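You operate a simulated robot arm through the tools that you are given. There is no shell and no other tool. Be economical: measure what you need, move in short steps, check, and stop when the job is done.

The job below is to be done with a simulated robot arm. You get a single attempt, and the scene is never put back.

TASK
Test probe P2 in the water jar and sort it by the reading.
Fine: GOOD rack if it reads 95 to 100, else FAULT rack; stopper back in the jar, checker dial back to OFF.

It is judged by the outcome, as a careful person would: the job done as asked, and still so three seconds after it is handed in. It fails if anything else is knocked over, pushed out of place, dropped, spilled or broken. A push-on lid holds only when it is set on centred and level and pressed home; a screw cap is set on level and turned clockwise until tight.

THE ROBOT
A 6-joint arm with a two-finger parallel gripper, fixed in place. Base frame: the origin is at the foot of the arm, x ahead of it, y to its left, z up; the work surface is at about z = 0.808. Lengths are in m, angles in rad, forces in N, time in s.
With the tool pointing down near the work surface it reaches from about 0.24 to 0.64 m from the base axis. Its first joint turns from -1.152 to 1.152 rad. Payload 2.7 kg.
Tool frame: the origin (TCP) lies between the finger pads and is the grasp point; the fingertips stand 0.023 m ahead of it; z points along the fingers, y is the line along which they close. The gripper opens to 0.094 m. The fingers are 0.038 m wide and 0.01 m thick; the gripper's body (0.054 by 0.096 m) begins 0.039 m behind the TCP.
Orientation is that of the tool frame in the base frame, as a unit quaternion [x, y, z, w]. With the fingers straight down and closing along the base's y, the tool's x points along the base's -x, its y along +y and its z along -z.

THE INTERFACE
- The arm moves only by the tool send_rows. Its argument "increments" is a list of rows, each a list of 3 entries, a list of its own where there are three numbers: the shift along the base's x, y, z in m, then the turn, a rotation vector about the base's x, y, z in degrees, then the opening, from 0 (shut) to 1 (fully open). In form: [[[x, y, z], [wx, wy, wz], fingers], ...]. A call has 1 to 10 rows; each row shifts and turns the commanded pose from where the row before left it. Each row takes 0.2 s and may step no farther than 0.05 m and 0.15 rad from the row before; otherwise, or with a gripper value out of range, the whole call is refused. A pose out of reach is approached as far as the arm can. The call stops where the force on the tool passes 40 N (or 10 N more than at its start, if that is more) or the arm is blocked; 0.2 s more then pass. The fingers move at their own pace (about 0.045 m/s each) and stop on an object; they squeeze with about 29 N. The grip force told is the motor's: it shows also when the fingers shut on nothing. Time passes only in rows, and 0.2 s behind the last, so rows that do not move let the fingers close. The reply holds the time, the measured pose of the TCP, the force on the tool along the base axes, the opening and the grip force, in the units named above and with some noise, and new pictures: "show" is both (left out), scene, wrist or none.
- Cameras (640 x 400 px; columns grow to the right, rows downward): "scene" is fixed at [0.0843, -0.4257, 1.4165]; the picture's right is [0.70, -0.72, 0.00], its down [-0.33, -0.32, -0.89] and it looks along [0.64, 0.62, -0.46] (base axes); focal length 311 px, centre (320, 200). "wrist" rides on the gripper at [-0.039, 0, -0.044] in the tool frame; the picture's right is [0.00, -1.00, 0.00], its down [0.97, 0.00, -0.24] and it looks along [0.24, 0.00, 0.97] (tool axes); focal length 218 px, centre (320, 200). There is no depth. A picture from a camera that has moved, and an enlarged one, comes with that camera's place and axes in the base frame and with its lens. The place of the scene camera against the robot may be out by one fixed shift of up to 0.018 m in any direction.
- inspect(camera, box): a new picture of the part [left, top, right, bottom] of that camera's present view, enlarged. It takes no simulated time.
- job_done(): hands the job in; it is judged then, once.

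Go step by step. Nothing tells you positions but the pictures and the camera data: compare them with the known pose of the tool, close in by small moves and look again before you grip or let go. The budget is 120 turns and 150 pictures, counting those below and the enlarged ones. Unless the task says otherwise, let go and move clear before handing in, and close with one line.

The tools are called after "Call:" as name(argument=value, ...) on one line, values as JSON. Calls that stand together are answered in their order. send_rows: Moves the arm, as the interface text tells. Its arguments: {"type":"object","properties":{"increments":{"type":"array"},"show":{"type":"string","enum":["both","scene","wrist","none"]}},"required":["increments"]} The other tools are called the same way: inspect (camera, box) takes an enlarged picture of a part of a camera's view; job_done () hands the job in.

At the start:

```text
time: 0.0
position: [0.405, -0.02, 1.1952]
tool_rot: [0.0, 1.0, -0.001, 0.0]
contact_force: [-0.3, -0.5, -0.2]
gripper_width: 0.0942
gripper_force: 0.0
```

scene: 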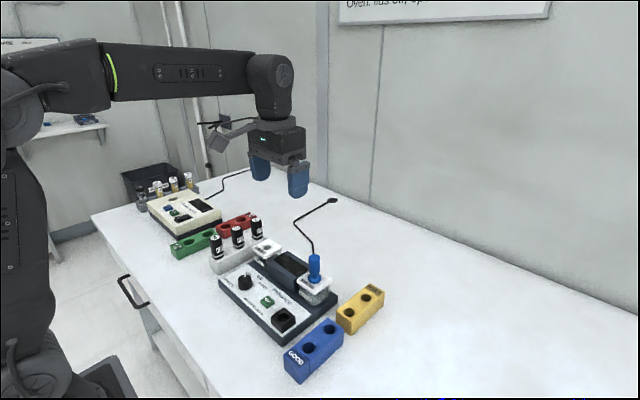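
wrist: 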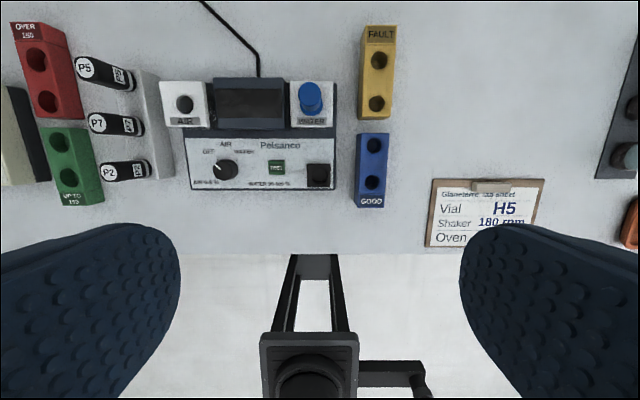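

I see a checker (Pelsanco) with AIR and WATER jars, a dial, a button, racks GOOD (blue) and FAULT (yellow), and probes P5, P7, P2 in a white rack. I'll look closer first.

Call:
inspect(camera="wrist", box=[150, 60, 410, 220])

Call:
inspect(camera="scene", box=[200, 200, 400, 390])

Call:
inspect(camera="wrist", box=[0, 20, 180, 210])

```text
2.46 times, centred on (280, 140) of wrist
camera zoom: at [0.4427, -0.0213, 1.24], right [0.0, -1.0, 0.0], down [-0.97, 0.0, 0.24], along [-0.24, 0.0, -0.97], focal length 537 px, centre (418, 348)
```

zoom: 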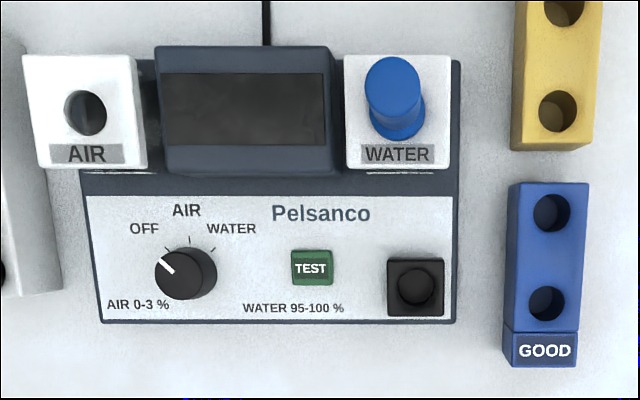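

```text
2.11 times, centred on (300, 295) of scene
camera zoom: at [0.0843, -0.4257, 1.4165], right [0.7, -0.72, 0.0], down [-0.33, -0.32, -0.89], along [0.64, 0.62, -0.46], focal length 655 px, centre (362, 0)
```

zoom: 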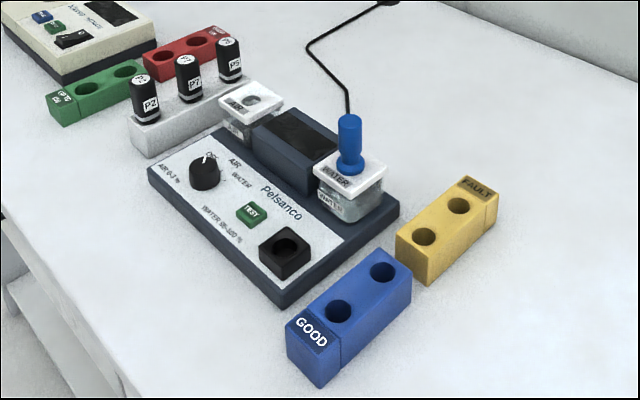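

```text
2.11 times, centred on (90, 115) of wrist
camera zoom: at [0.4427, -0.0213, 1.24], right [0.0, -1.0, 0.0], down [-0.97, 0.0, 0.24], along [-0.24, 0.0, -0.97], focal length 460 px, centre (804, 379)
```

zoom: 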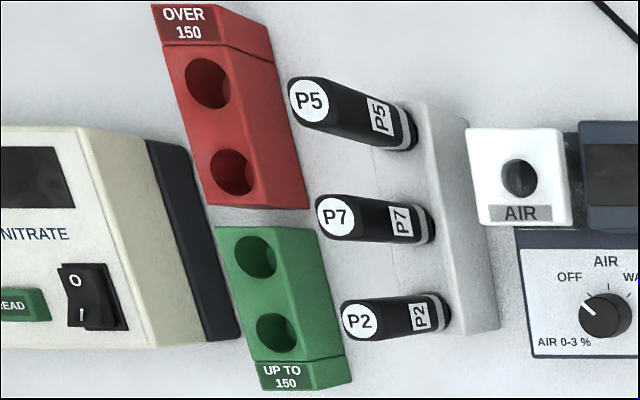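

The probes, dial and jars are roughly located: P2 near (0.405, 0.286), stopper near (0.51, -0.01), dial near (0.40, 0.148). I'll move closer over the checker to refine these by parallax.

Call:
send_rows(increments=[[[0.011, 0.022, -0.036], [0, 0, 0], 1], [[0.011, 0.022, -0.036], [0, 0, 0], 1], [[0.011, 0.022, -0.036], [0, 0, 0], 1], [[0.012, 0.024, -0.037], [0, 0, 0], 1]], show="wrist")

```text
time: 1.0
position: [0.4494, 0.0715, 1.0521]
tool_rot: [-0.001, 1.0, 0.001, 0.002]
contact_force: [-0.8, 0.5, 0.1]
gripper_width: 0.094
gripper_force: 0.0
camera wrist: at [0.4873, 0.0706, 1.0956], right [0.0, -1.0, 0.0], down [-0.97, 0.0, 0.24], along [-0.24, 0.0, -0.97], focal length 218 px, centre (320, 200)
```

wrist: 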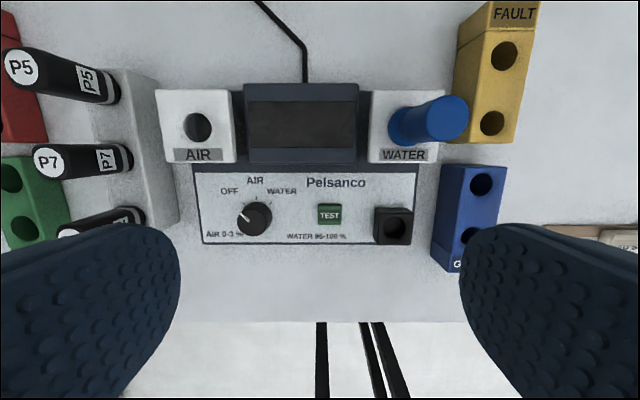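

Triangulation gives stopper top (0.505, -0.008, 0.953), socket (0.39, -0.019, 0.84), dial top (0.401, 0.149, 0.845). Next I go above the dial, and take a closer look at the panel.

Call:
send_rows(increments=[[[-0.024, 0.039, -0.01], [0, 0, 0], 1], [[-0.024, 0.039, -0.01], [0, 0, 0], 1], [[0, 0, -0.04], [0, 0, 0], 0.7], [[0, 0, -0.04], [0, 0, 0], 0.6]], show="wrist")

Call:
inspect(camera="scene", box=[210, 230, 340, 345])

```text
time: 2.0
position: [0.4011, 0.1484, 0.9492]
tool_rot: [0.0, 1.0, -0.001, 0.002]
contact_force: [-0.8, -0.7, -0.3]
gripper_width: 0.0563
gripper_force: 0.0
camera wrist: at [0.4407, 0.1468, 0.9935], right [0.0, -1.0, 0.0], down [-0.97, 0.0, 0.24], along [-0.24, 0.0, -0.97], focal length 218 px, centre (320, 200)
```

wrist: 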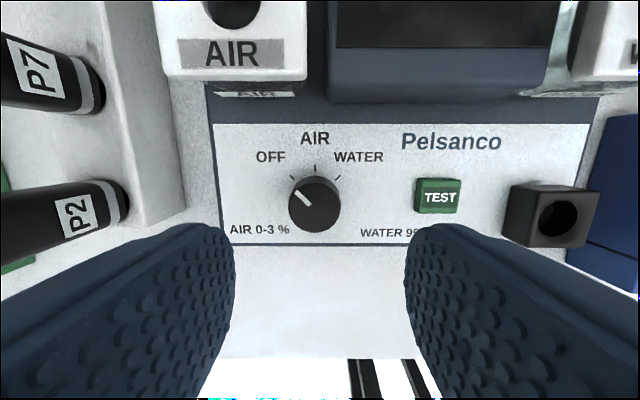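

```text
3.48 times, centred on (275, 288) of scene
camera zoom: at [0.0843, -0.4257, 1.4165], right [0.7, -0.72, 0.0], down [-0.33, -0.32, -0.89], along [0.64, 0.62, -0.46], focal length 1082 px, centre (476, -104)
```

zoom: 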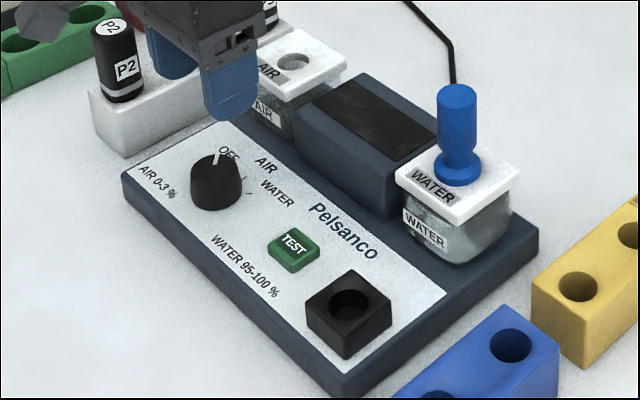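

The pointer is on OFF at about -45°, and WATER is near +45°. I pre-rotate the gripper counter-clockwise and descend to the knob.

Call:
send_rows(increments=[[[0, 0, -0.012], [0, 0, 8.5], 0.65], [[0, 0, -0.012], [0, 0, 8.5], 0.65], [[0, 0, -0.012], [0, 0, 8.5], 0.65], [[0, 0, -0.012], [0, 0, 8.5], 0.65], [[0, 0, -0.012], [0, 0, 8.5], 0.65], [[0, 0, -0.01], [0, 0, 0], 0.65]])

```text
time: 3.4
position: [0.4016, 0.1476, 0.88]
tool_rot: [-0.364, 0.931, 0.0, 0.001]
contact_force: [-0.4, -0.3, -0.8]
gripper_width: 0.0611
gripper_force: 0.0
camera wrist: at [0.4298, 0.172, 0.9241], right [0.68, -0.74, 0.0], down [-0.71, -0.66, 0.24], along [-0.18, -0.16, -0.97], focal length 218 px, centre (320, 200)
```

scene: 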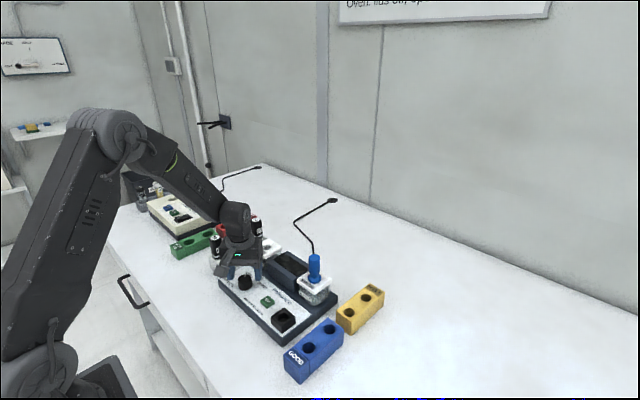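
wrist: 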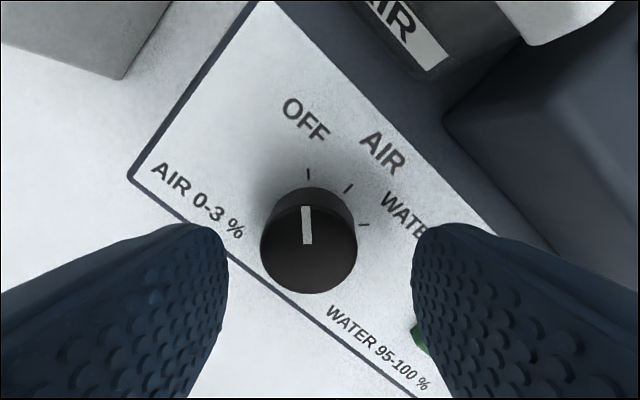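

The knob is about 4.5 mm to the left of the jaw centre; I correct that, go down and close on it.

Call:
send_rows(increments=[[[-0.003, 0.0033, -0.01], [0, 0, 0], 0.65], [[0, 0, -0.015], [0, 0, 0], 0.65], [[0, 0, 0], [0, 0, 0], 0.0], [[0, 0, 0], [0, 0, 0], 0.0], [[0, 0, 0], [0, 0, 0], 0.0]], show="wrist")

```text
time: 4.6
position: [0.4004, 0.1501, 0.8549]
tool_rot: [-0.362, 0.932, 0.0, 0.001]
contact_force: [12.5, -13.6, -6.9]
gripper_width: 0.0374
gripper_force: 45.2
camera wrist: at [0.4268, 0.1748, 0.8998], right [0.68, -0.74, 0.0], down [-0.72, -0.66, 0.24], along [-0.17, -0.16, -0.97], focal length 218 px, centre (320, 200)
```

wrist: 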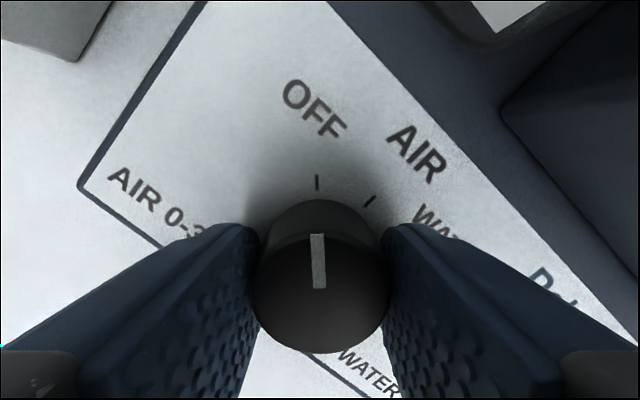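

Gripped the knob (37 mm). A small side force remains, so I ease off by 1.5 mm and start turning clockwise.

Call:
send_rows(increments=[[[0.0015, -0.0016, 0], [0, 0, 0], 0.0], [[0, 0, 0], [0, 0, -7.5], 0.0], [[0, 0, 0], [0, 0, -7.5], 0.0], [[0, 0, 0], [0, 0, -7.5], 0.0], [[0, 0, 0], [0, 0, -7.5], 0.0], [[0, 0, 0], [0, 0, -7.5], 0.0], [[0, 0, 0], [0, 0, -7.5], 0.0]], show="wrist")

```text
time: 6.2
position: [0.3986, 0.1529, 0.856]
tool_rot: [0.021, 1.0, 0.0, 0.0]
contact_force: [-21.0, 26.4, 10.6]
gripper_width: 0.037
gripper_force: 44.6
camera wrist: at [0.4365, 0.1488, 0.8998], right [-0.04, -1.0, 0.0], down [-0.97, 0.04, 0.24], along [-0.24, 0.01, -0.97], focal length 218 px, centre (320, 200)
```

wrist: 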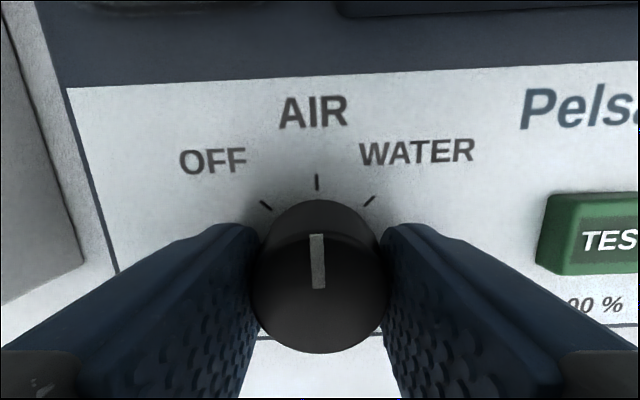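

The dial passes AIR; the side force says the knob axis is nearer (0.403, 0.153). I shift there and continue to WATER.

Call:
send_rows(increments=[[[0.0025, 0.0033, 0], [0, 0, 0], 0.0], [[0, 0, 0], [0, 0, -7.5], 0.0], [[0, 0, 0], [0, 0, -7.5], 0.0], [[0, 0, 0], [0, 0, -7.5], 0.0], [[0, 0, 0], [0, 0, -7.5], 0.0], [[0, 0, 0], [0, 0, -7.5], 0.0], [[0, 0, 0], [0, 0, -7.5], 0.0]], show="wrist")

```text
time: 7.8
position: [0.4021, 0.1529, 0.8555]
tool_rot: [0.404, 0.915, -0.002, -0.001]
contact_force: [-16.7, -9.2, -1.0]
gripper_width: 0.0365
gripper_force: 44.9
camera wrist: at [0.4273, 0.1216, 0.8993], right [-0.74, -0.67, 0.01], down [-0.65, 0.72, 0.24], along [-0.17, 0.17, -0.97], focal length 218 px, centre (320, 200)
```

wrist: 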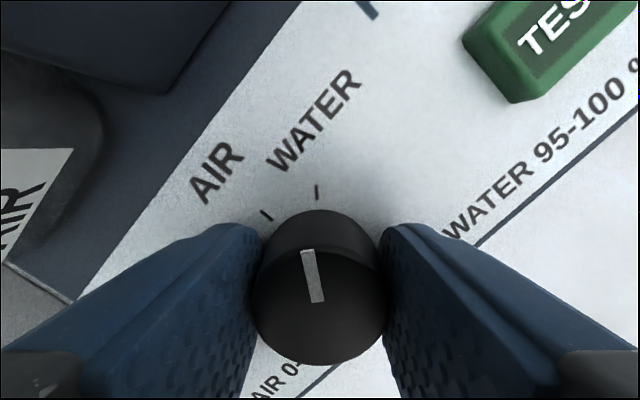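

The pointer is near WATER. I open, rise and look.

Call:
send_rows(increments=[[[0, 0, 0], [0, 0, 0], 0.65], [[0, 0, 0], [0, 0, 0], 0.65], [[0, 0, 0.03], [0, 0, 0], 0.65], [[0, 0, 0.04], [0, 0, 0], 0.65]], show="wrist")

```text
time: 8.8
position: [0.4022, 0.1547, 0.9271]
tool_rot: [0.402, 0.916, -0.001, 0.0]
contact_force: [-0.3, 0.9, 0.0]
gripper_width: 0.0612
gripper_force: 0.1
camera wrist: at [0.4286, 0.1243, 0.9704], right [-0.74, -0.68, 0.0], down [-0.66, 0.72, 0.24], along [-0.16, 0.17, -0.97], focal length 218 px, centre (320, 200)
```

wrist: 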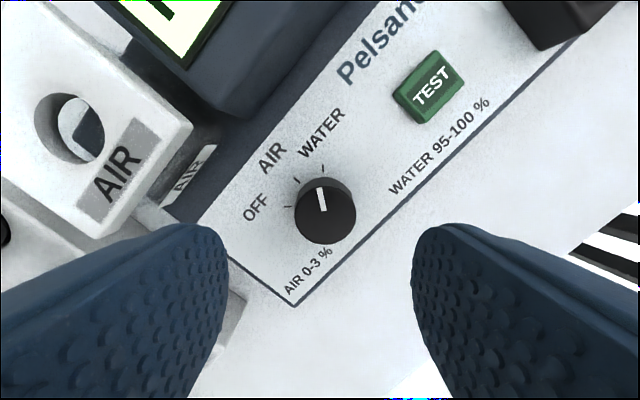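

The display is lit. I zoom on the dial to verify.

Call:
inspect(camera="wrist", box=[230, 90, 410, 260])

Call:
inspect(camera="scene", box=[210, 230, 340, 345])

```text
2.35 times, centred on (320, 175) of wrist
camera zoom: at [0.4286, 0.1243, 0.9704], right [-0.74, -0.68, 0.0], down [-0.66, 0.72, 0.24], along [-0.16, 0.17, -0.97], focal length 514 px, centre (320, 259)
```

zoom: 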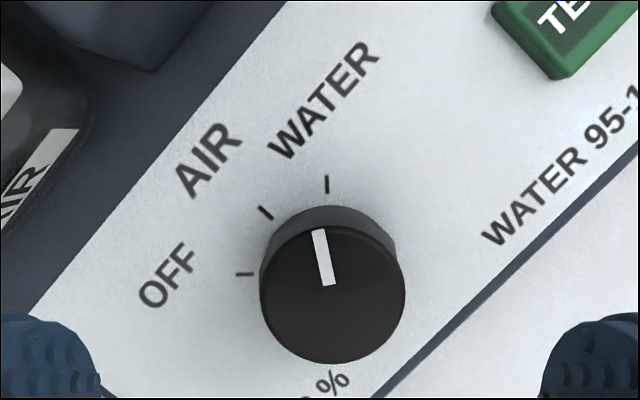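

```text
3.48 times, centred on (275, 288) of scene
camera zoom: at [0.0843, -0.4257, 1.4165], right [0.7, -0.72, 0.0], down [-0.33, -0.32, -0.89], along [0.64, 0.62, -0.46], focal length 1082 px, centre (476, -104)
```

zoom: 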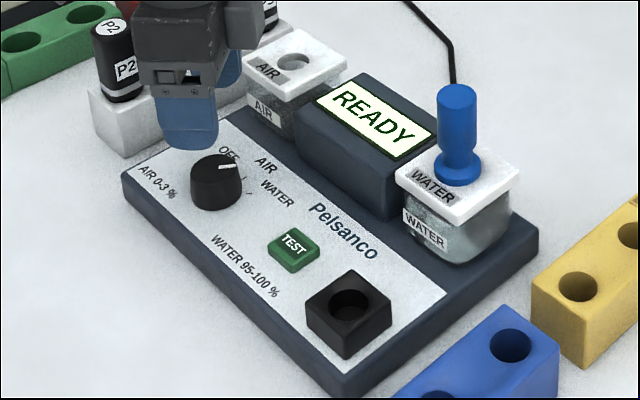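

READY shows, but the pointer is ~10° short of the WATER tick. I regrip and nudge it further.

Call:
send_rows(increments=[[[-0.0015, -0.0014, -0.04], [0, 0, 0], 0.65], [[0, 0, -0.03], [0, 0, 0], 0.65], [[0, 0, 0], [0, 0, 0], 0.0], [[0, 0, 0], [0, 0, 0], 0.0], [[0, 0, 0], [0, 0, 0], 0.0], [[0, 0, 0], [0, 0, -5.5], 0.0], [[0, 0, 0], [0, 0, -5.5], 0.0], [[0, 0, 0], [0, 0, 0], 0.0]], show="wrist")

```text
time: 10.6
position: [0.4, 0.1516, 0.8556]
tool_rot: [0.488, 0.873, -0.001, 0.0]
contact_force: [7.7, -8.3, -13.1]
gripper_width: 0.0365
gripper_force: 45.6
camera wrist: at [0.4211, 0.1168, 0.8996], right [-0.85, -0.52, 0.0], down [-0.51, 0.83, 0.24], along [-0.13, 0.2, -0.97], focal length 218 px, centre (320, 200)
```

wrist: 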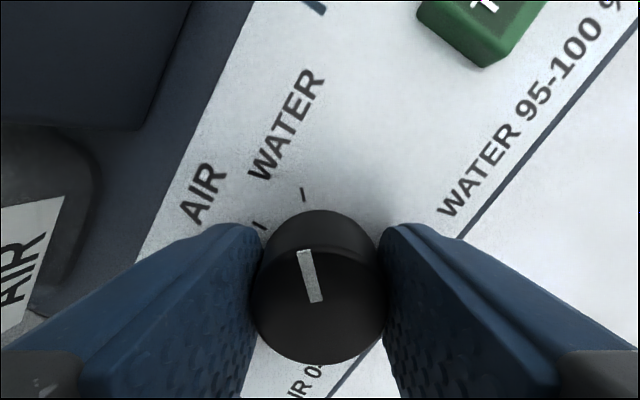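

Call:
send_rows(increments=[[[0, 0, 0], [0, 0, 0], 0.65], [[0, 0, 0], [0, 0, 0], 0.65], [[0, 0, 0.03], [0, 0, 0], 0.65], [[0, 0, 0.04], [0, 0, 0], 0.65]], show="none")

Call:
inspect(camera="wrist", box=[230, 90, 410, 260])

```text
time: 11.6
position: [0.3997, 0.1533, 0.9269]
tool_rot: [0.487, 0.873, -0.001, 0.0]
contact_force: [0.2, 0.5, -0.1]
gripper_width: 0.061
gripper_force: 0.1
```

```text
2.35 times, centred on (320, 175) of wrist
camera zoom: at [0.4198, 0.1177, 0.9704], right [-0.85, -0.52, 0.0], down [-0.51, 0.83, 0.24], along [-0.13, 0.2, -0.97], focal length 514 px, centre (320, 259)
```

zoom: 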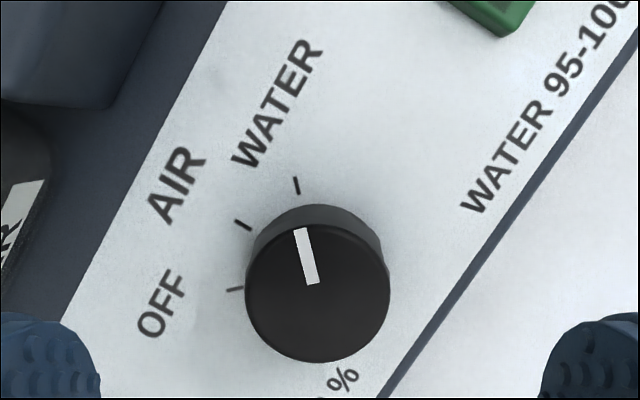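

The pointer now lines up with WATER. Next I rotate back, rise and go above the stopper.

Call:
send_rows(increments=[[[0, 0, 0.045], [0, 0, 8.3], 0.65], [[0, 0, 0.045], [0, 0, 8.3], 0.65], [[0.022, -0.032, 0.01], [0, 0, 8.3], 0.65], [[0.022, -0.032, 0], [0, 0, 8.3], 0.65], [[0.022, -0.032, 0], [0, 0, 8.3], 0.65], [[0.022, -0.032, 0], [0, 0, 8.4], 0.65], [[0.017, -0.033, 0], [0, 0, 8.4], 0.65]], show="wrist")

```text
time: 13.2
position: [0.505, -0.0084, 1.0252]
tool_rot: [0.0, 1.0, 0.0, 0.0]
contact_force: [0.7, 0.7, 0.7]
gripper_width: 0.0609
gripper_force: 0.2
camera wrist: at [0.5427, -0.0102, 1.0697], right [0.0, -1.0, 0.0], down [-0.97, 0.0, 0.24], along [-0.24, 0.0, -0.97], focal length 218 px, centre (320, 200)
```

wrist: 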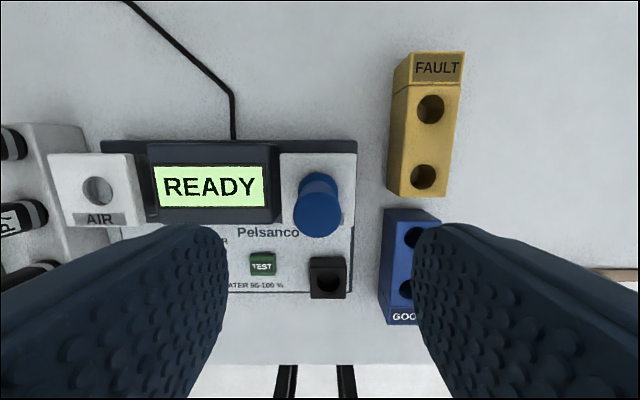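

Centred over the stopper. I go down to grip at about z 0.925.

Call:
send_rows(increments=[[[0, 0, -0.04], [0, 0, 0], 0.65], [[0, 0, -0.04], [0, 0, 0], 0.65], [[0.001, 0, -0.02], [0, 0, 0], 0.65], [[0, 0, 0], [0, 0, 0], 0.0], [[0, 0, 0], [0, 0, 0], 0.0], [[0, 0, 0], [0, 0, 0], 0.0]])

```text
time: 14.6
position: [0.5061, -0.008, 0.9254]
tool_rot: [0.001, 1.0, 0.0, 0.001]
contact_force: [-1.5, -0.6, 0.1]
gripper_width: 0.0264
gripper_force: 28.7
camera wrist: at [0.5449, -0.0095, 0.9699], right [0.0, -1.0, 0.0], down [-0.97, 0.0, 0.24], along [-0.24, 0.0, -0.97], focal length 218 px, centre (320, 200)
```

scene: 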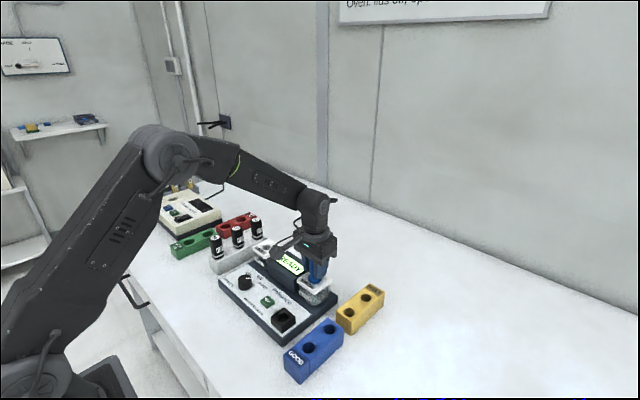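
wrist: 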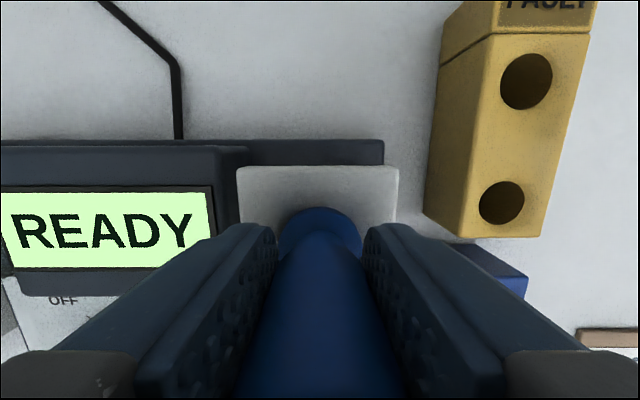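

Stopper held (26 mm); the grasp pose (0.506, -0.008, 0.925) is the return pose. I lift straight up.

Call:
send_rows(increments=[[[0, 0, 0.01], [0, 0, 0], 0.0], [[0, 0, 0.015], [0, 0, 0], 0.0], [[0, 0, 0.02], [0, 0, 0], 0.0], [[0, 0, 0.03], [0, 0, 0], 0.0], [[0, 0, 0.03], [0, 0, 0], 0.0]])

Call:
inspect(camera="scene", box=[240, 190, 380, 340])

```text
time: 15.8
position: [0.5074, -0.0079, 1.0308]
tool_rot: [0.001, 1.0, 0.0, 0.001]
contact_force: [-0.4, 0.1, -0.1]
gripper_width: 0.0266
gripper_force: 28.8
camera wrist: at [0.5456, -0.01, 1.0745], right [0.0, -1.0, 0.0], down [-0.97, 0.0, 0.24], along [-0.24, 0.0, -0.97], focal length 218 px, centre (320, 200)
```

scene: 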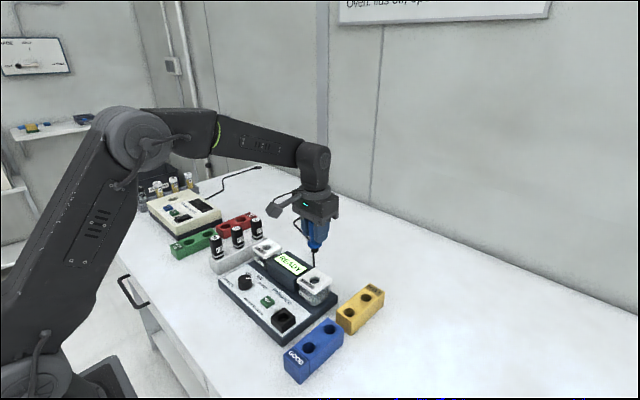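
wrist: 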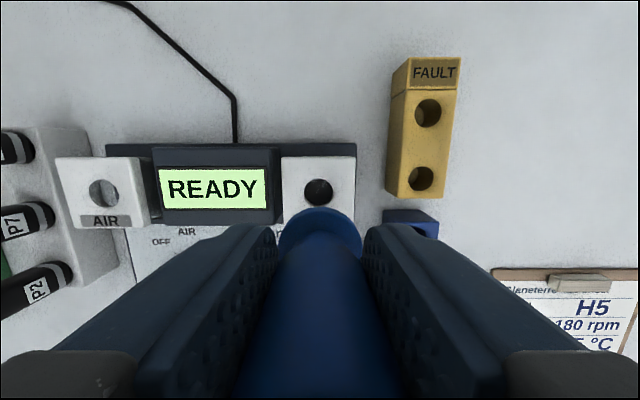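

```text
2.67 times, centred on (310, 265) of scene
camera zoom: at [0.0843, -0.4257, 1.4165], right [0.7, -0.72, 0.0], down [-0.33, -0.32, -0.89], along [0.64, 0.62, -0.46], focal length 830 px, centre (347, 27)
```

zoom: 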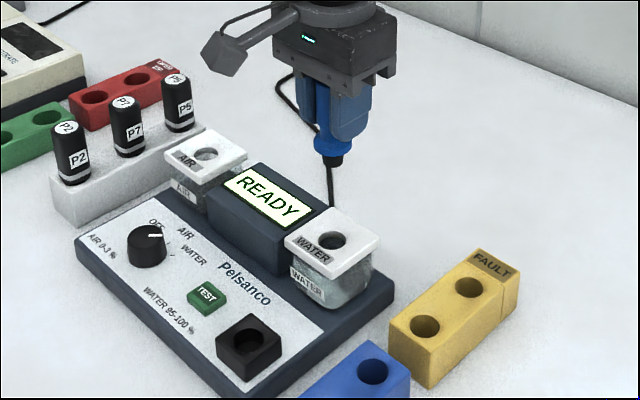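

Stopper is out; it has a short dark plug that should fit the black socket. I move over the socket near (0.391, -0.0195) and check.

Call:
send_rows(increments=[[[-0.039, -0.004, 0], [0, 0, 0], 0.0], [[-0.039, -0.004, 0], [0, 0, 0], 0.0], [[-0.038, -0.0035, 0], [0, 0, 0], 0.0], [[0, 0, -0.04], [0, 0, 0], 0.0], [[0, 0, -0.03], [0, 0, 0], 0.0]])

Call:
inspect(camera="scene", box=[240, 220, 360, 345])

Call:
inspect(camera="wrist", box=[250, 130, 390, 250])

```text
time: 17.0
position: [0.3919, -0.0229, 0.9616]
tool_rot: [0.002, 1.0, 0.0, 0.001]
contact_force: [0.1, -1.5, 0.4]
gripper_width: 0.0267
gripper_force: 29.0
camera wrist: at [0.4302, -0.0233, 1.0061], right [0.0, -1.0, 0.0], down [-0.97, 0.0, 0.24], along [-0.24, 0.0, -0.97], focal length 218 px, centre (320, 200)
```

scene: 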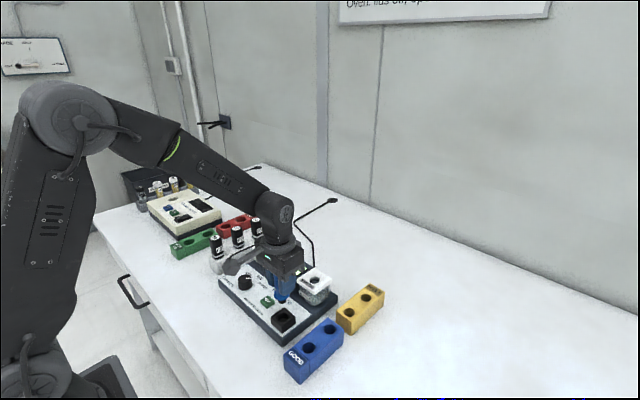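
wrist: 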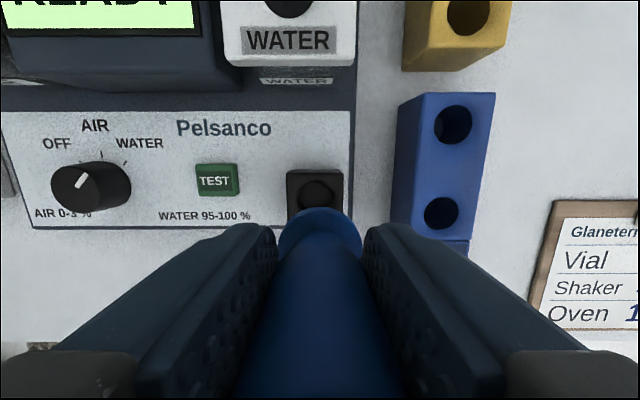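

```text
3.20 times, centred on (300, 282) of scene
camera zoom: at [0.0843, -0.4257, 1.4165], right [0.7, -0.72, 0.0], down [-0.33, -0.32, -0.89], along [0.64, 0.62, -0.46], focal length 996 px, centre (384, -64)
```

zoom: 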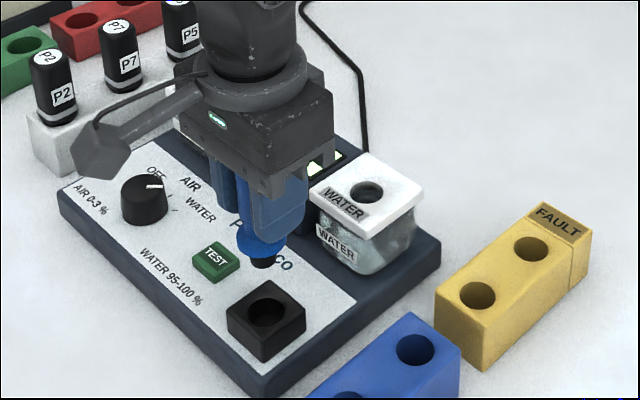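

```text
3.33 times, centred on (320, 190) of wrist
camera zoom: at [0.4302, -0.0233, 1.0061], right [0.0, -1.0, 0.0], down [-0.97, 0.0, 0.24], along [-0.24, 0.0, -0.97], focal length 728 px, centre (320, 233)
```

zoom: 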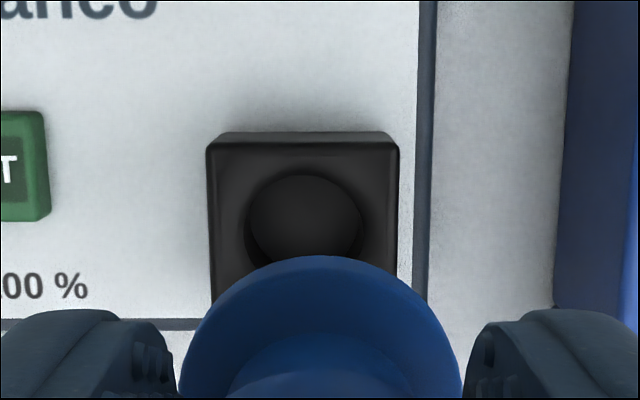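

The hole centre is about 3 mm to +y. I correct and lower in small steps, watching force.

Call:
send_rows(increments=[[[-0.001, 0.0032, -0.02], [0, 0, 0], 0.0], [[0, 0, -0.02], [0, 0, 0], 0.0], [[0, 0, -0.008], [0, 0, 0], 0.0]])

Call:
inspect(camera="scene", box=[240, 220, 360, 345])

```text
time: 17.8
position: [0.3912, -0.0175, 0.9133]
tool_rot: [0.0, 1.0, 0.0, 0.002]
contact_force: [0.0, -0.1, 0.3]
gripper_width: 0.0263
gripper_force: 29.2
camera wrist: at [0.4286, -0.0194, 0.9579], right [0.0, -1.0, 0.0], down [-0.97, 0.0, 0.24], along [-0.24, 0.0, -0.97], focal length 218 px, centre (320, 200)
```

scene: 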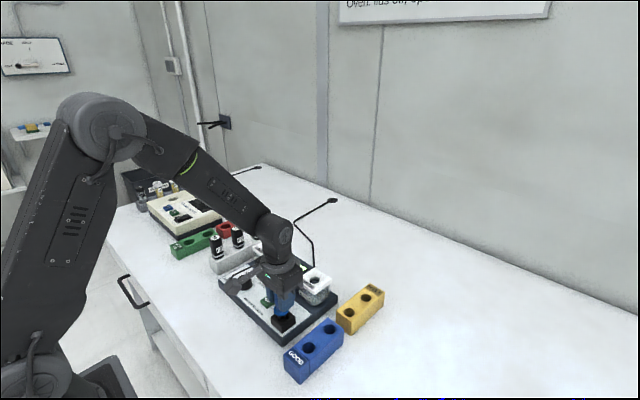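
wrist: 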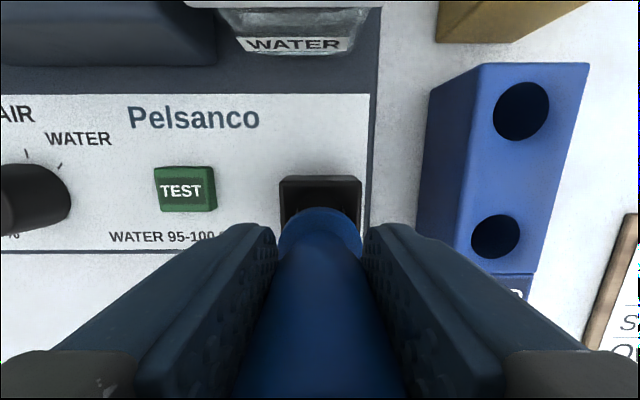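

```text
3.20 times, centred on (300, 282) of scene
camera zoom: at [0.0843, -0.4257, 1.4165], right [0.7, -0.72, 0.0], down [-0.33, -0.32, -0.89], along [0.64, 0.62, -0.46], focal length 996 px, centre (384, -64)
```

zoom: 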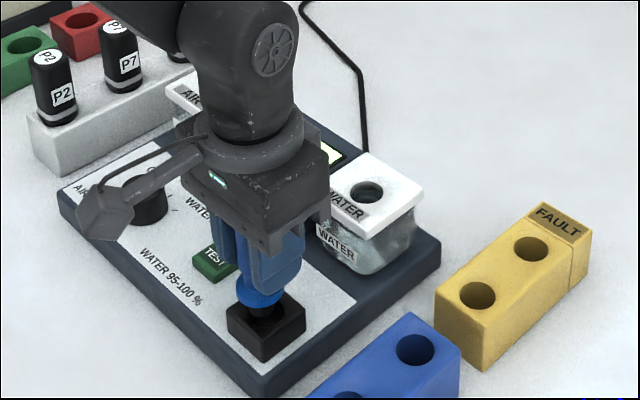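

The plug appears to be entering the socket. I lower further in small steps.

Call:
send_rows(increments=[[[0, -0.001, -0.005], [0, 0, 0], 0.0], [[0, 0, -0.004], [0, 0, 0], 0.0], [[0, 0, -0.004], [0, 0, 0], 0.0], [[0, 0, -0.003], [0, 0, 0], 0.0]], show="wrist")

Call:
inspect(camera="scene", box=[260, 270, 320, 345])

```text
time: 18.8
position: [0.3891, -0.0186, 0.8966]
tool_rot: [0.001, 1.0, 0.001, 0.002]
contact_force: [1.0, -0.2, 0.3]
gripper_width: 0.0264
gripper_force: 28.7
camera wrist: at [0.4284, -0.0208, 0.9411], right [0.0, -1.0, 0.0], down [-0.97, 0.0, 0.24], along [-0.24, 0.0, -0.97], focal length 218 px, centre (320, 200)
```

wrist: 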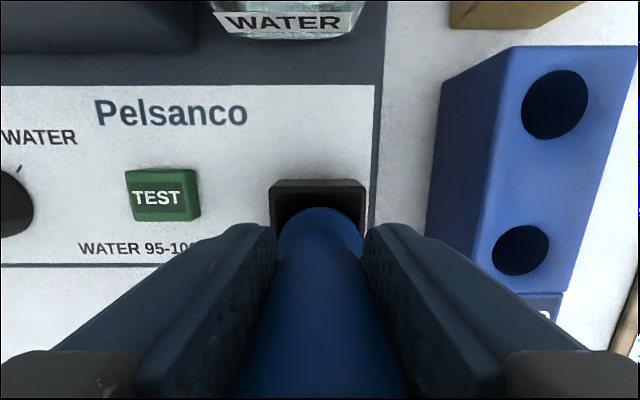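

```text
5.33 times, centred on (290, 308) of scene
camera zoom: at [0.0843, -0.4257, 1.4165], right [0.7, -0.72, 0.0], down [-0.33, -0.32, -0.89], along [0.64, 0.62, -0.46], focal length 1659 px, centre (480, -373)
```

zoom: 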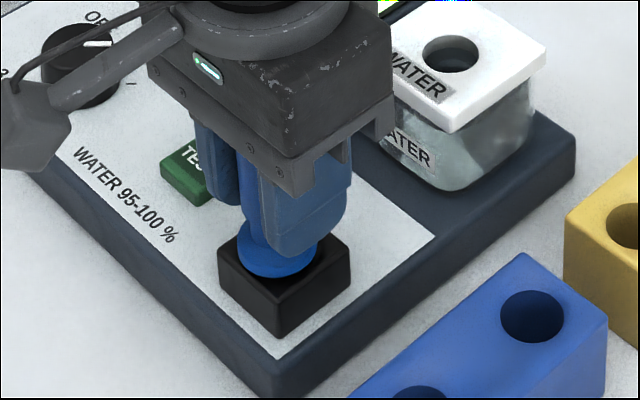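

Call:
send_rows(increments=[[[0, 0, -0.003], [0, 0, 0], 0.0], [[0, 0, -0.003], [0, 0, 0], 0.0], [[0, 0, -0.003], [0, 0, 0], 0.0]], show="none")

Call:
inspect(camera="scene", box=[260, 270, 320, 345])

```text
time: 19.7
position: [0.3912, -0.0194, 0.8898]
tool_rot: [0.0, 1.0, 0.0, 0.004]
contact_force: [-2.7, 0.6, 6.7]
gripper_width: 0.0265
gripper_force: 29.1
stopped in row 3: the force on the tool passed its limit (the readings are from after the stop); the commanded pose is now the measured one
```

```text
5.33 times, centred on (290, 308) of scene
camera zoom: at [0.0842, -0.4257, 1.4165], right [0.7, -0.72, 0.0], down [-0.33, -0.32, -0.89], along [0.64, 0.62, -0.46], focal length 1659 px, centre (480, -373)
```

zoom: 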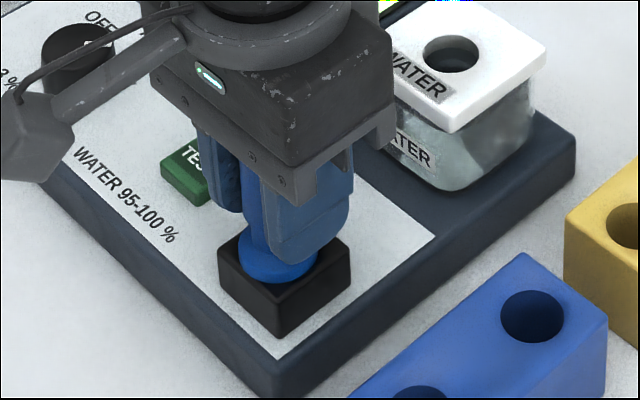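

Seated (contact at z 0.890). I let go and rise.

Call:
send_rows(increments=[[[0, 0, 0], [0, 0, 0], 0.6], [[0, 0, 0], [0, 0, 0], 0.6], [[0, 0, 0.04], [0, 0, 0], 0.6], [[0, 0, 0.05], [0, 0, 0], 0.6], [[0, 0, 0.05], [0, 0, 0], 0.6]])

Call:
inspect(camera="scene", box=[200, 220, 330, 345])

```text
time: 20.9
position: [0.3913, -0.0188, 1.0288]
tool_rot: [0.001, 1.0, -0.001, 0.004]
contact_force: [0.0, -0.5, 0.7]
gripper_width: 0.0562
gripper_force: 0.1
camera wrist: at [0.4296, -0.0203, 1.0732], right [0.0, -1.0, 0.0], down [-0.97, 0.0, 0.23], along [-0.23, 0.0, -0.97], focal length 218 px, centre (320, 200)
```

scene: 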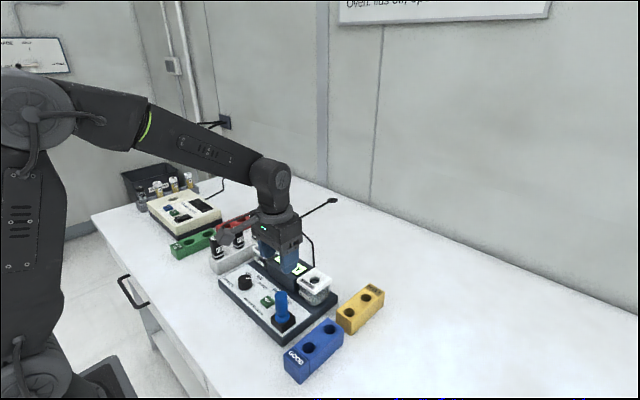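
wrist: 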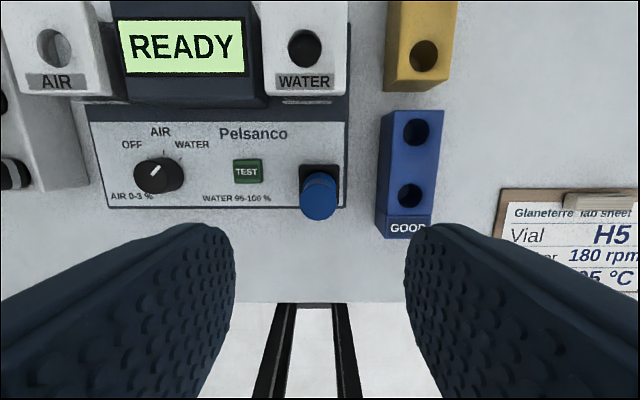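

```text
3.20 times, centred on (265, 282) of scene
camera zoom: at [0.0843, -0.4257, 1.4165], right [0.7, -0.72, 0.0], down [-0.33, -0.32, -0.89], along [0.64, 0.62, -0.46], focal length 996 px, centre (496, -64)
```

zoom: 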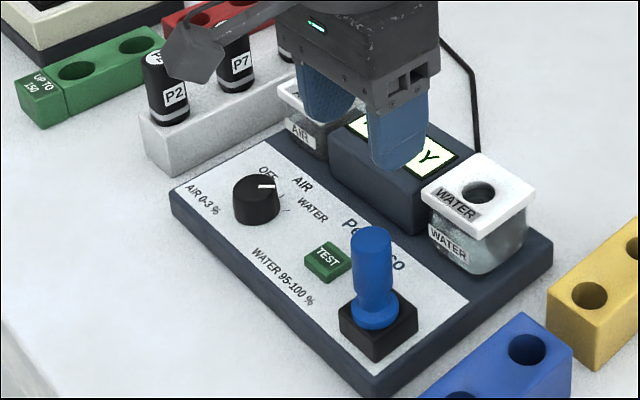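

Stopper is parked upright. Now I move above P2 near (0.405, 0.286).

Call:
send_rows(increments=[[[0.002, 0.044, 0], [0, 0, 0], 0.65], [[0.002, 0.044, 0], [0, 0, 0], 0.65], [[0.002, 0.044, 0], [0, 0, 0], 0.65], [[0.002, 0.044, 0], [0, 0, 0], 0.65], [[0.002, 0.044, 0], [0, 0, 0], 0.65], [[0.002, 0.044, 0], [0, 0, 0], 0.65], [[0.002, 0.04, 0], [0, 0, 0], 0.65]])

```text
time: 22.5
position: [0.4059, 0.2842, 1.0289]
tool_rot: [0.001, 1.0, -0.001, 0.004]
contact_force: [0.0, 0.1, -0.6]
gripper_width: 0.0609
gripper_force: 0.0
camera wrist: at [0.4428, 0.2825, 1.0746], right [0.0, -1.0, 0.0], down [-0.97, 0.0, 0.23], along [-0.23, 0.0, -0.97], focal length 218 px, centre (320, 200)
```

scene: 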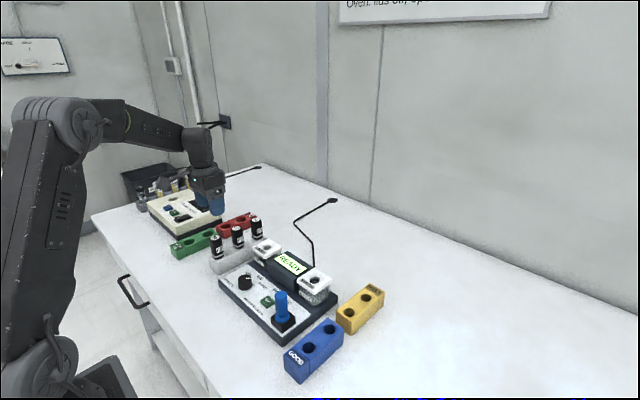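
wrist: 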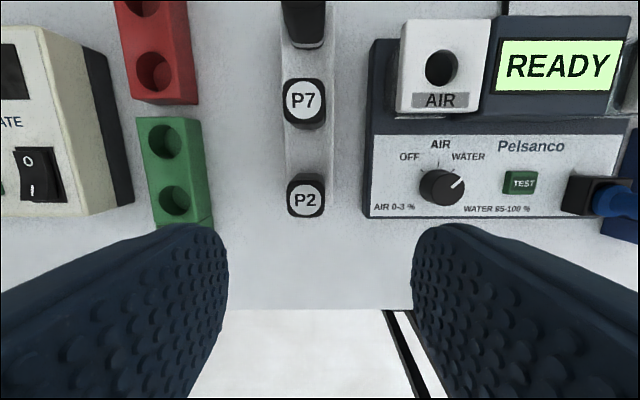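

P2's cap top measures at (0.406, 0.2925). I shift +8 mm in y, go down to z 0.90 and grip.

Call:
send_rows(increments=[[[0, 0.008, -0.03], [0, 0, 0], 0.65], [[0, 0, -0.04], [0, 0, 0], 0.65]], show="wrist")

```text
time: 23.1
position: [0.404, 0.294, 0.9586]
tool_rot: [0.001, 1.0, 0.0, 0.006]
contact_force: [-0.8, 0.2, 0.2]
gripper_width: 0.0611
gripper_force: 0.2
camera wrist: at [0.4426, 0.2923, 1.0044], right [0.0, -1.0, 0.0], down [-0.97, 0.0, 0.23], along [-0.23, 0.0, -0.97], focal length 218 px, centre (320, 200)
```

wrist: 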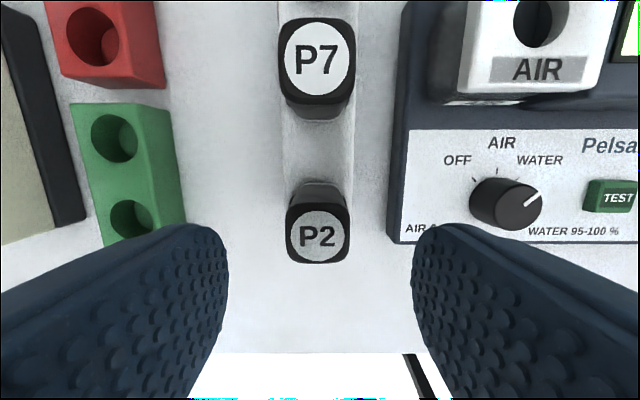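

I trim x by 2.5 mm, correct a 0.6° tilt, and grip.

Call:
send_rows(increments=[[[0.0022, -0.0005, -0.02], [0, 0.6, 0], 0.65], [[0, 0, -0.038], [0, 0, 0], 0.65], [[0, 0, 0], [0, 0, 0], 0.0], [[0, 0, 0], [0, 0, 0], 0.0], [[0, 0, 0], [0, 0, 0], 0.0]], show="wrist")

Call:
inspect(camera="scene", box=[180, 200, 290, 300])

```text
time: 24.3
position: [0.4069, 0.2936, 0.9027]
tool_rot: [0.001, 1.0, 0.0, -0.001]
contact_force: [-0.1, 1.0, -0.2]
gripper_width: 0.0298
gripper_force: 28.9
camera wrist: at [0.4459, 0.2918, 0.946], right [0.0, -1.0, 0.0], down [-0.97, 0.0, 0.24], along [-0.24, 0.0, -0.97], focal length 218 px, centre (320, 200)
```

wrist: 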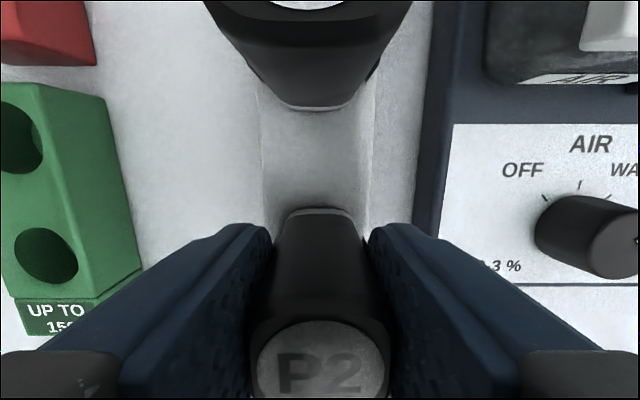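

```text
4.00 times, centred on (235, 250) of scene
camera zoom: at [0.0843, -0.4257, 1.4165], right [0.7, -0.72, 0.0], down [-0.33, -0.32, -0.89], along [0.64, 0.62, -0.46], focal length 1245 px, centre (660, 0)
```

zoom: 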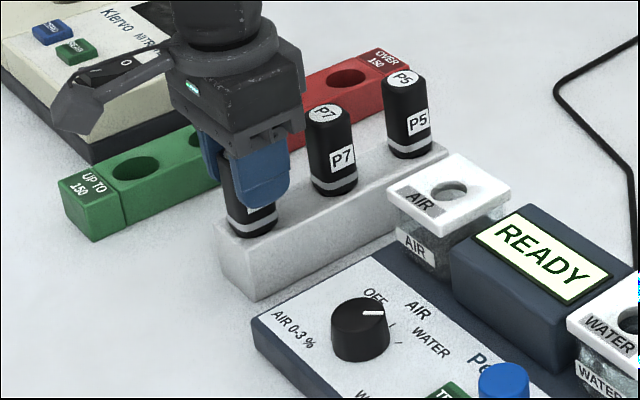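

P2 is gripped (30 mm). I lift it straight up, gently first, then clear of everything.

Call:
send_rows(increments=[[[0, 0, 0.012], [0, 0, 0], 0.0], [[0, 0, 0.02], [0, 0, 0], 0.0], [[0, 0, 0.03], [0, 0, 0], 0.0], [[0, 0, 0.04], [0, 0, 0], 0.0], [[0, 0, 0.04], [0, 0, 0], 0.0]])

Call:
inspect(camera="scene", box=[170, 150, 290, 280])

```text
time: 25.5
position: [0.4079, 0.2937, 1.0445]
tool_rot: [0.001, 1.0, -0.001, -0.001]
contact_force: [1.0, 0.1, -1.4]
gripper_width: 0.0295
gripper_force: 28.9
camera wrist: at [0.4472, 0.2926, 1.0888], right [0.0, -1.0, 0.0], down [-0.97, 0.0, 0.24], along [-0.24, 0.0, -0.97], focal length 218 px, centre (320, 200)
```

scene: 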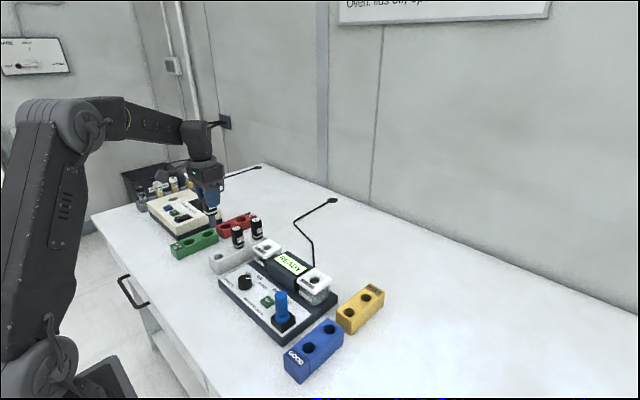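
wrist: 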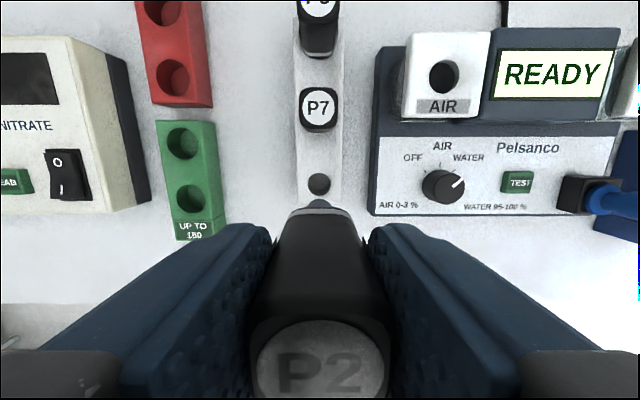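

```text
3.08 times, centred on (230, 215) of scene
camera zoom: at [0.0843, -0.4257, 1.4165], right [0.7, -0.72, 0.0], down [-0.33, -0.32, -0.89], along [0.64, 0.62, -0.46], focal length 957 px, centre (597, 154)
```

zoom: 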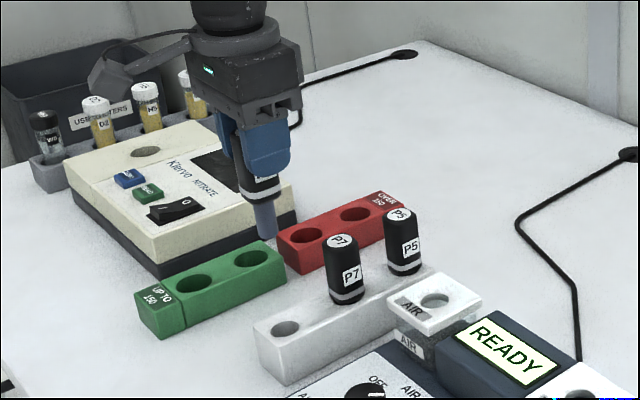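

P2 is out with its thin tip showing. I carry it over to the water jar hole at (0.506, -0.008).

Call:
send_rows(increments=[[[0, 0, 0.015], [0, 0, 0], 0.0], [[0.014, -0.043, 0], [0, 0, 0], 0.0], [[0.014, -0.043, 0], [0, 0, 0], 0.0], [[0.014, -0.043, 0], [0, 0, 0], 0.0], [[0.014, -0.043, 0], [0, 0, 0], 0.0], [[0.014, -0.043, 0], [0, 0, 0], 0.0], [[0.014, -0.043, 0], [0, 0, 0], 0.0], [[0.014, -0.0435, 0], [0, 0, 0], 0.0], [[0, 0, -0.03], [0, 0, 0], 0.0], [[0, 0, -0.02], [0, 0, 0], 0.0]])

Call:
inspect(camera="wrist", box=[250, 130, 390, 250])

Call:
inspect(camera="scene", box=[260, 190, 380, 320])

```text
time: 27.7
position: [0.5063, -0.0087, 1.0071]
tool_rot: [0.0, 1.0, 0.0, -0.001]
contact_force: [0.2, 0.5, -0.8]
gripper_width: 0.0295
gripper_force: 28.9
camera wrist: at [0.545, -0.0105, 1.0529], right [0.0, -1.0, 0.0], down [-0.97, 0.0, 0.24], along [-0.24, 0.0, -0.97], focal length 218 px, centre (320, 200)
```

scene: 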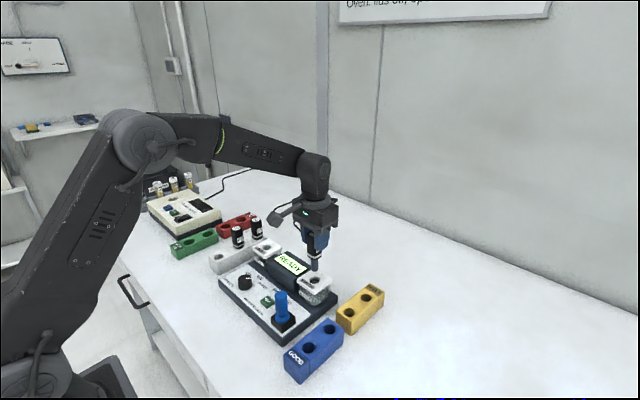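
wrist: 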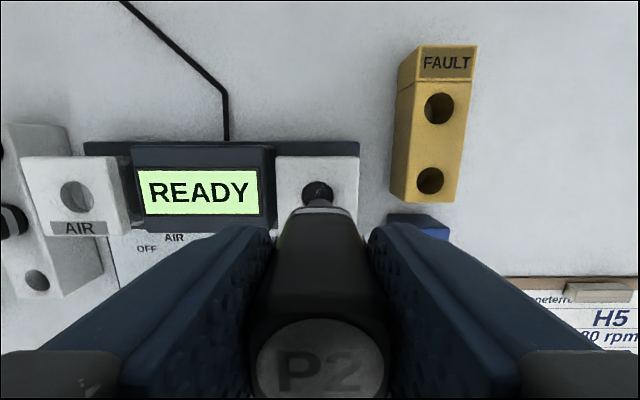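

```text
3.33 times, centred on (320, 190) of wrist
camera zoom: at [0.545, -0.0105, 1.0529], right [0.0, -1.0, 0.0], down [-0.97, 0.0, 0.24], along [-0.24, 0.0, -0.97], focal length 728 px, centre (320, 233)
```

zoom: 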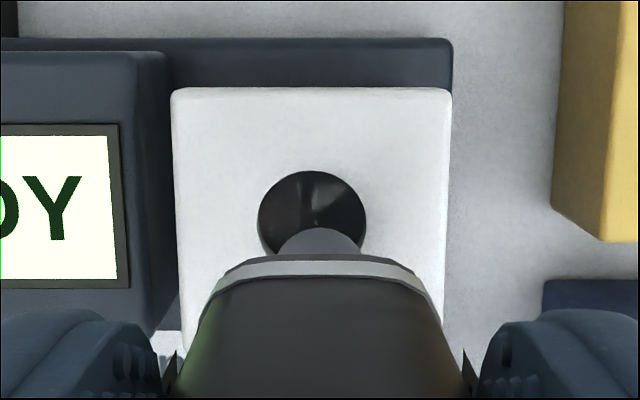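

```text
3.08 times, centred on (320, 255) of scene
camera zoom: at [0.0843, -0.4257, 1.4165], right [0.7, -0.72, 0.0], down [-0.33, -0.32, -0.89], along [0.64, 0.62, -0.46], focal length 957 px, centre (320, 31)
```

zoom: 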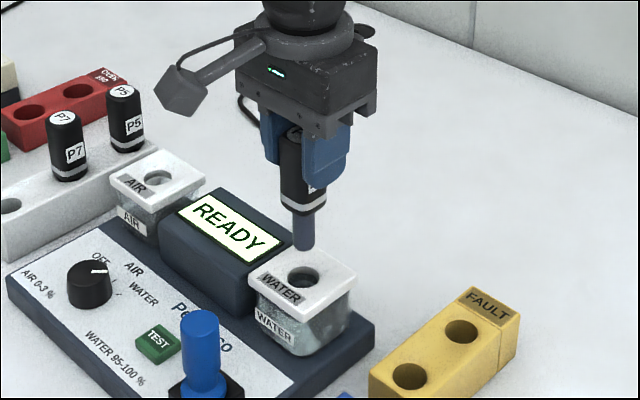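

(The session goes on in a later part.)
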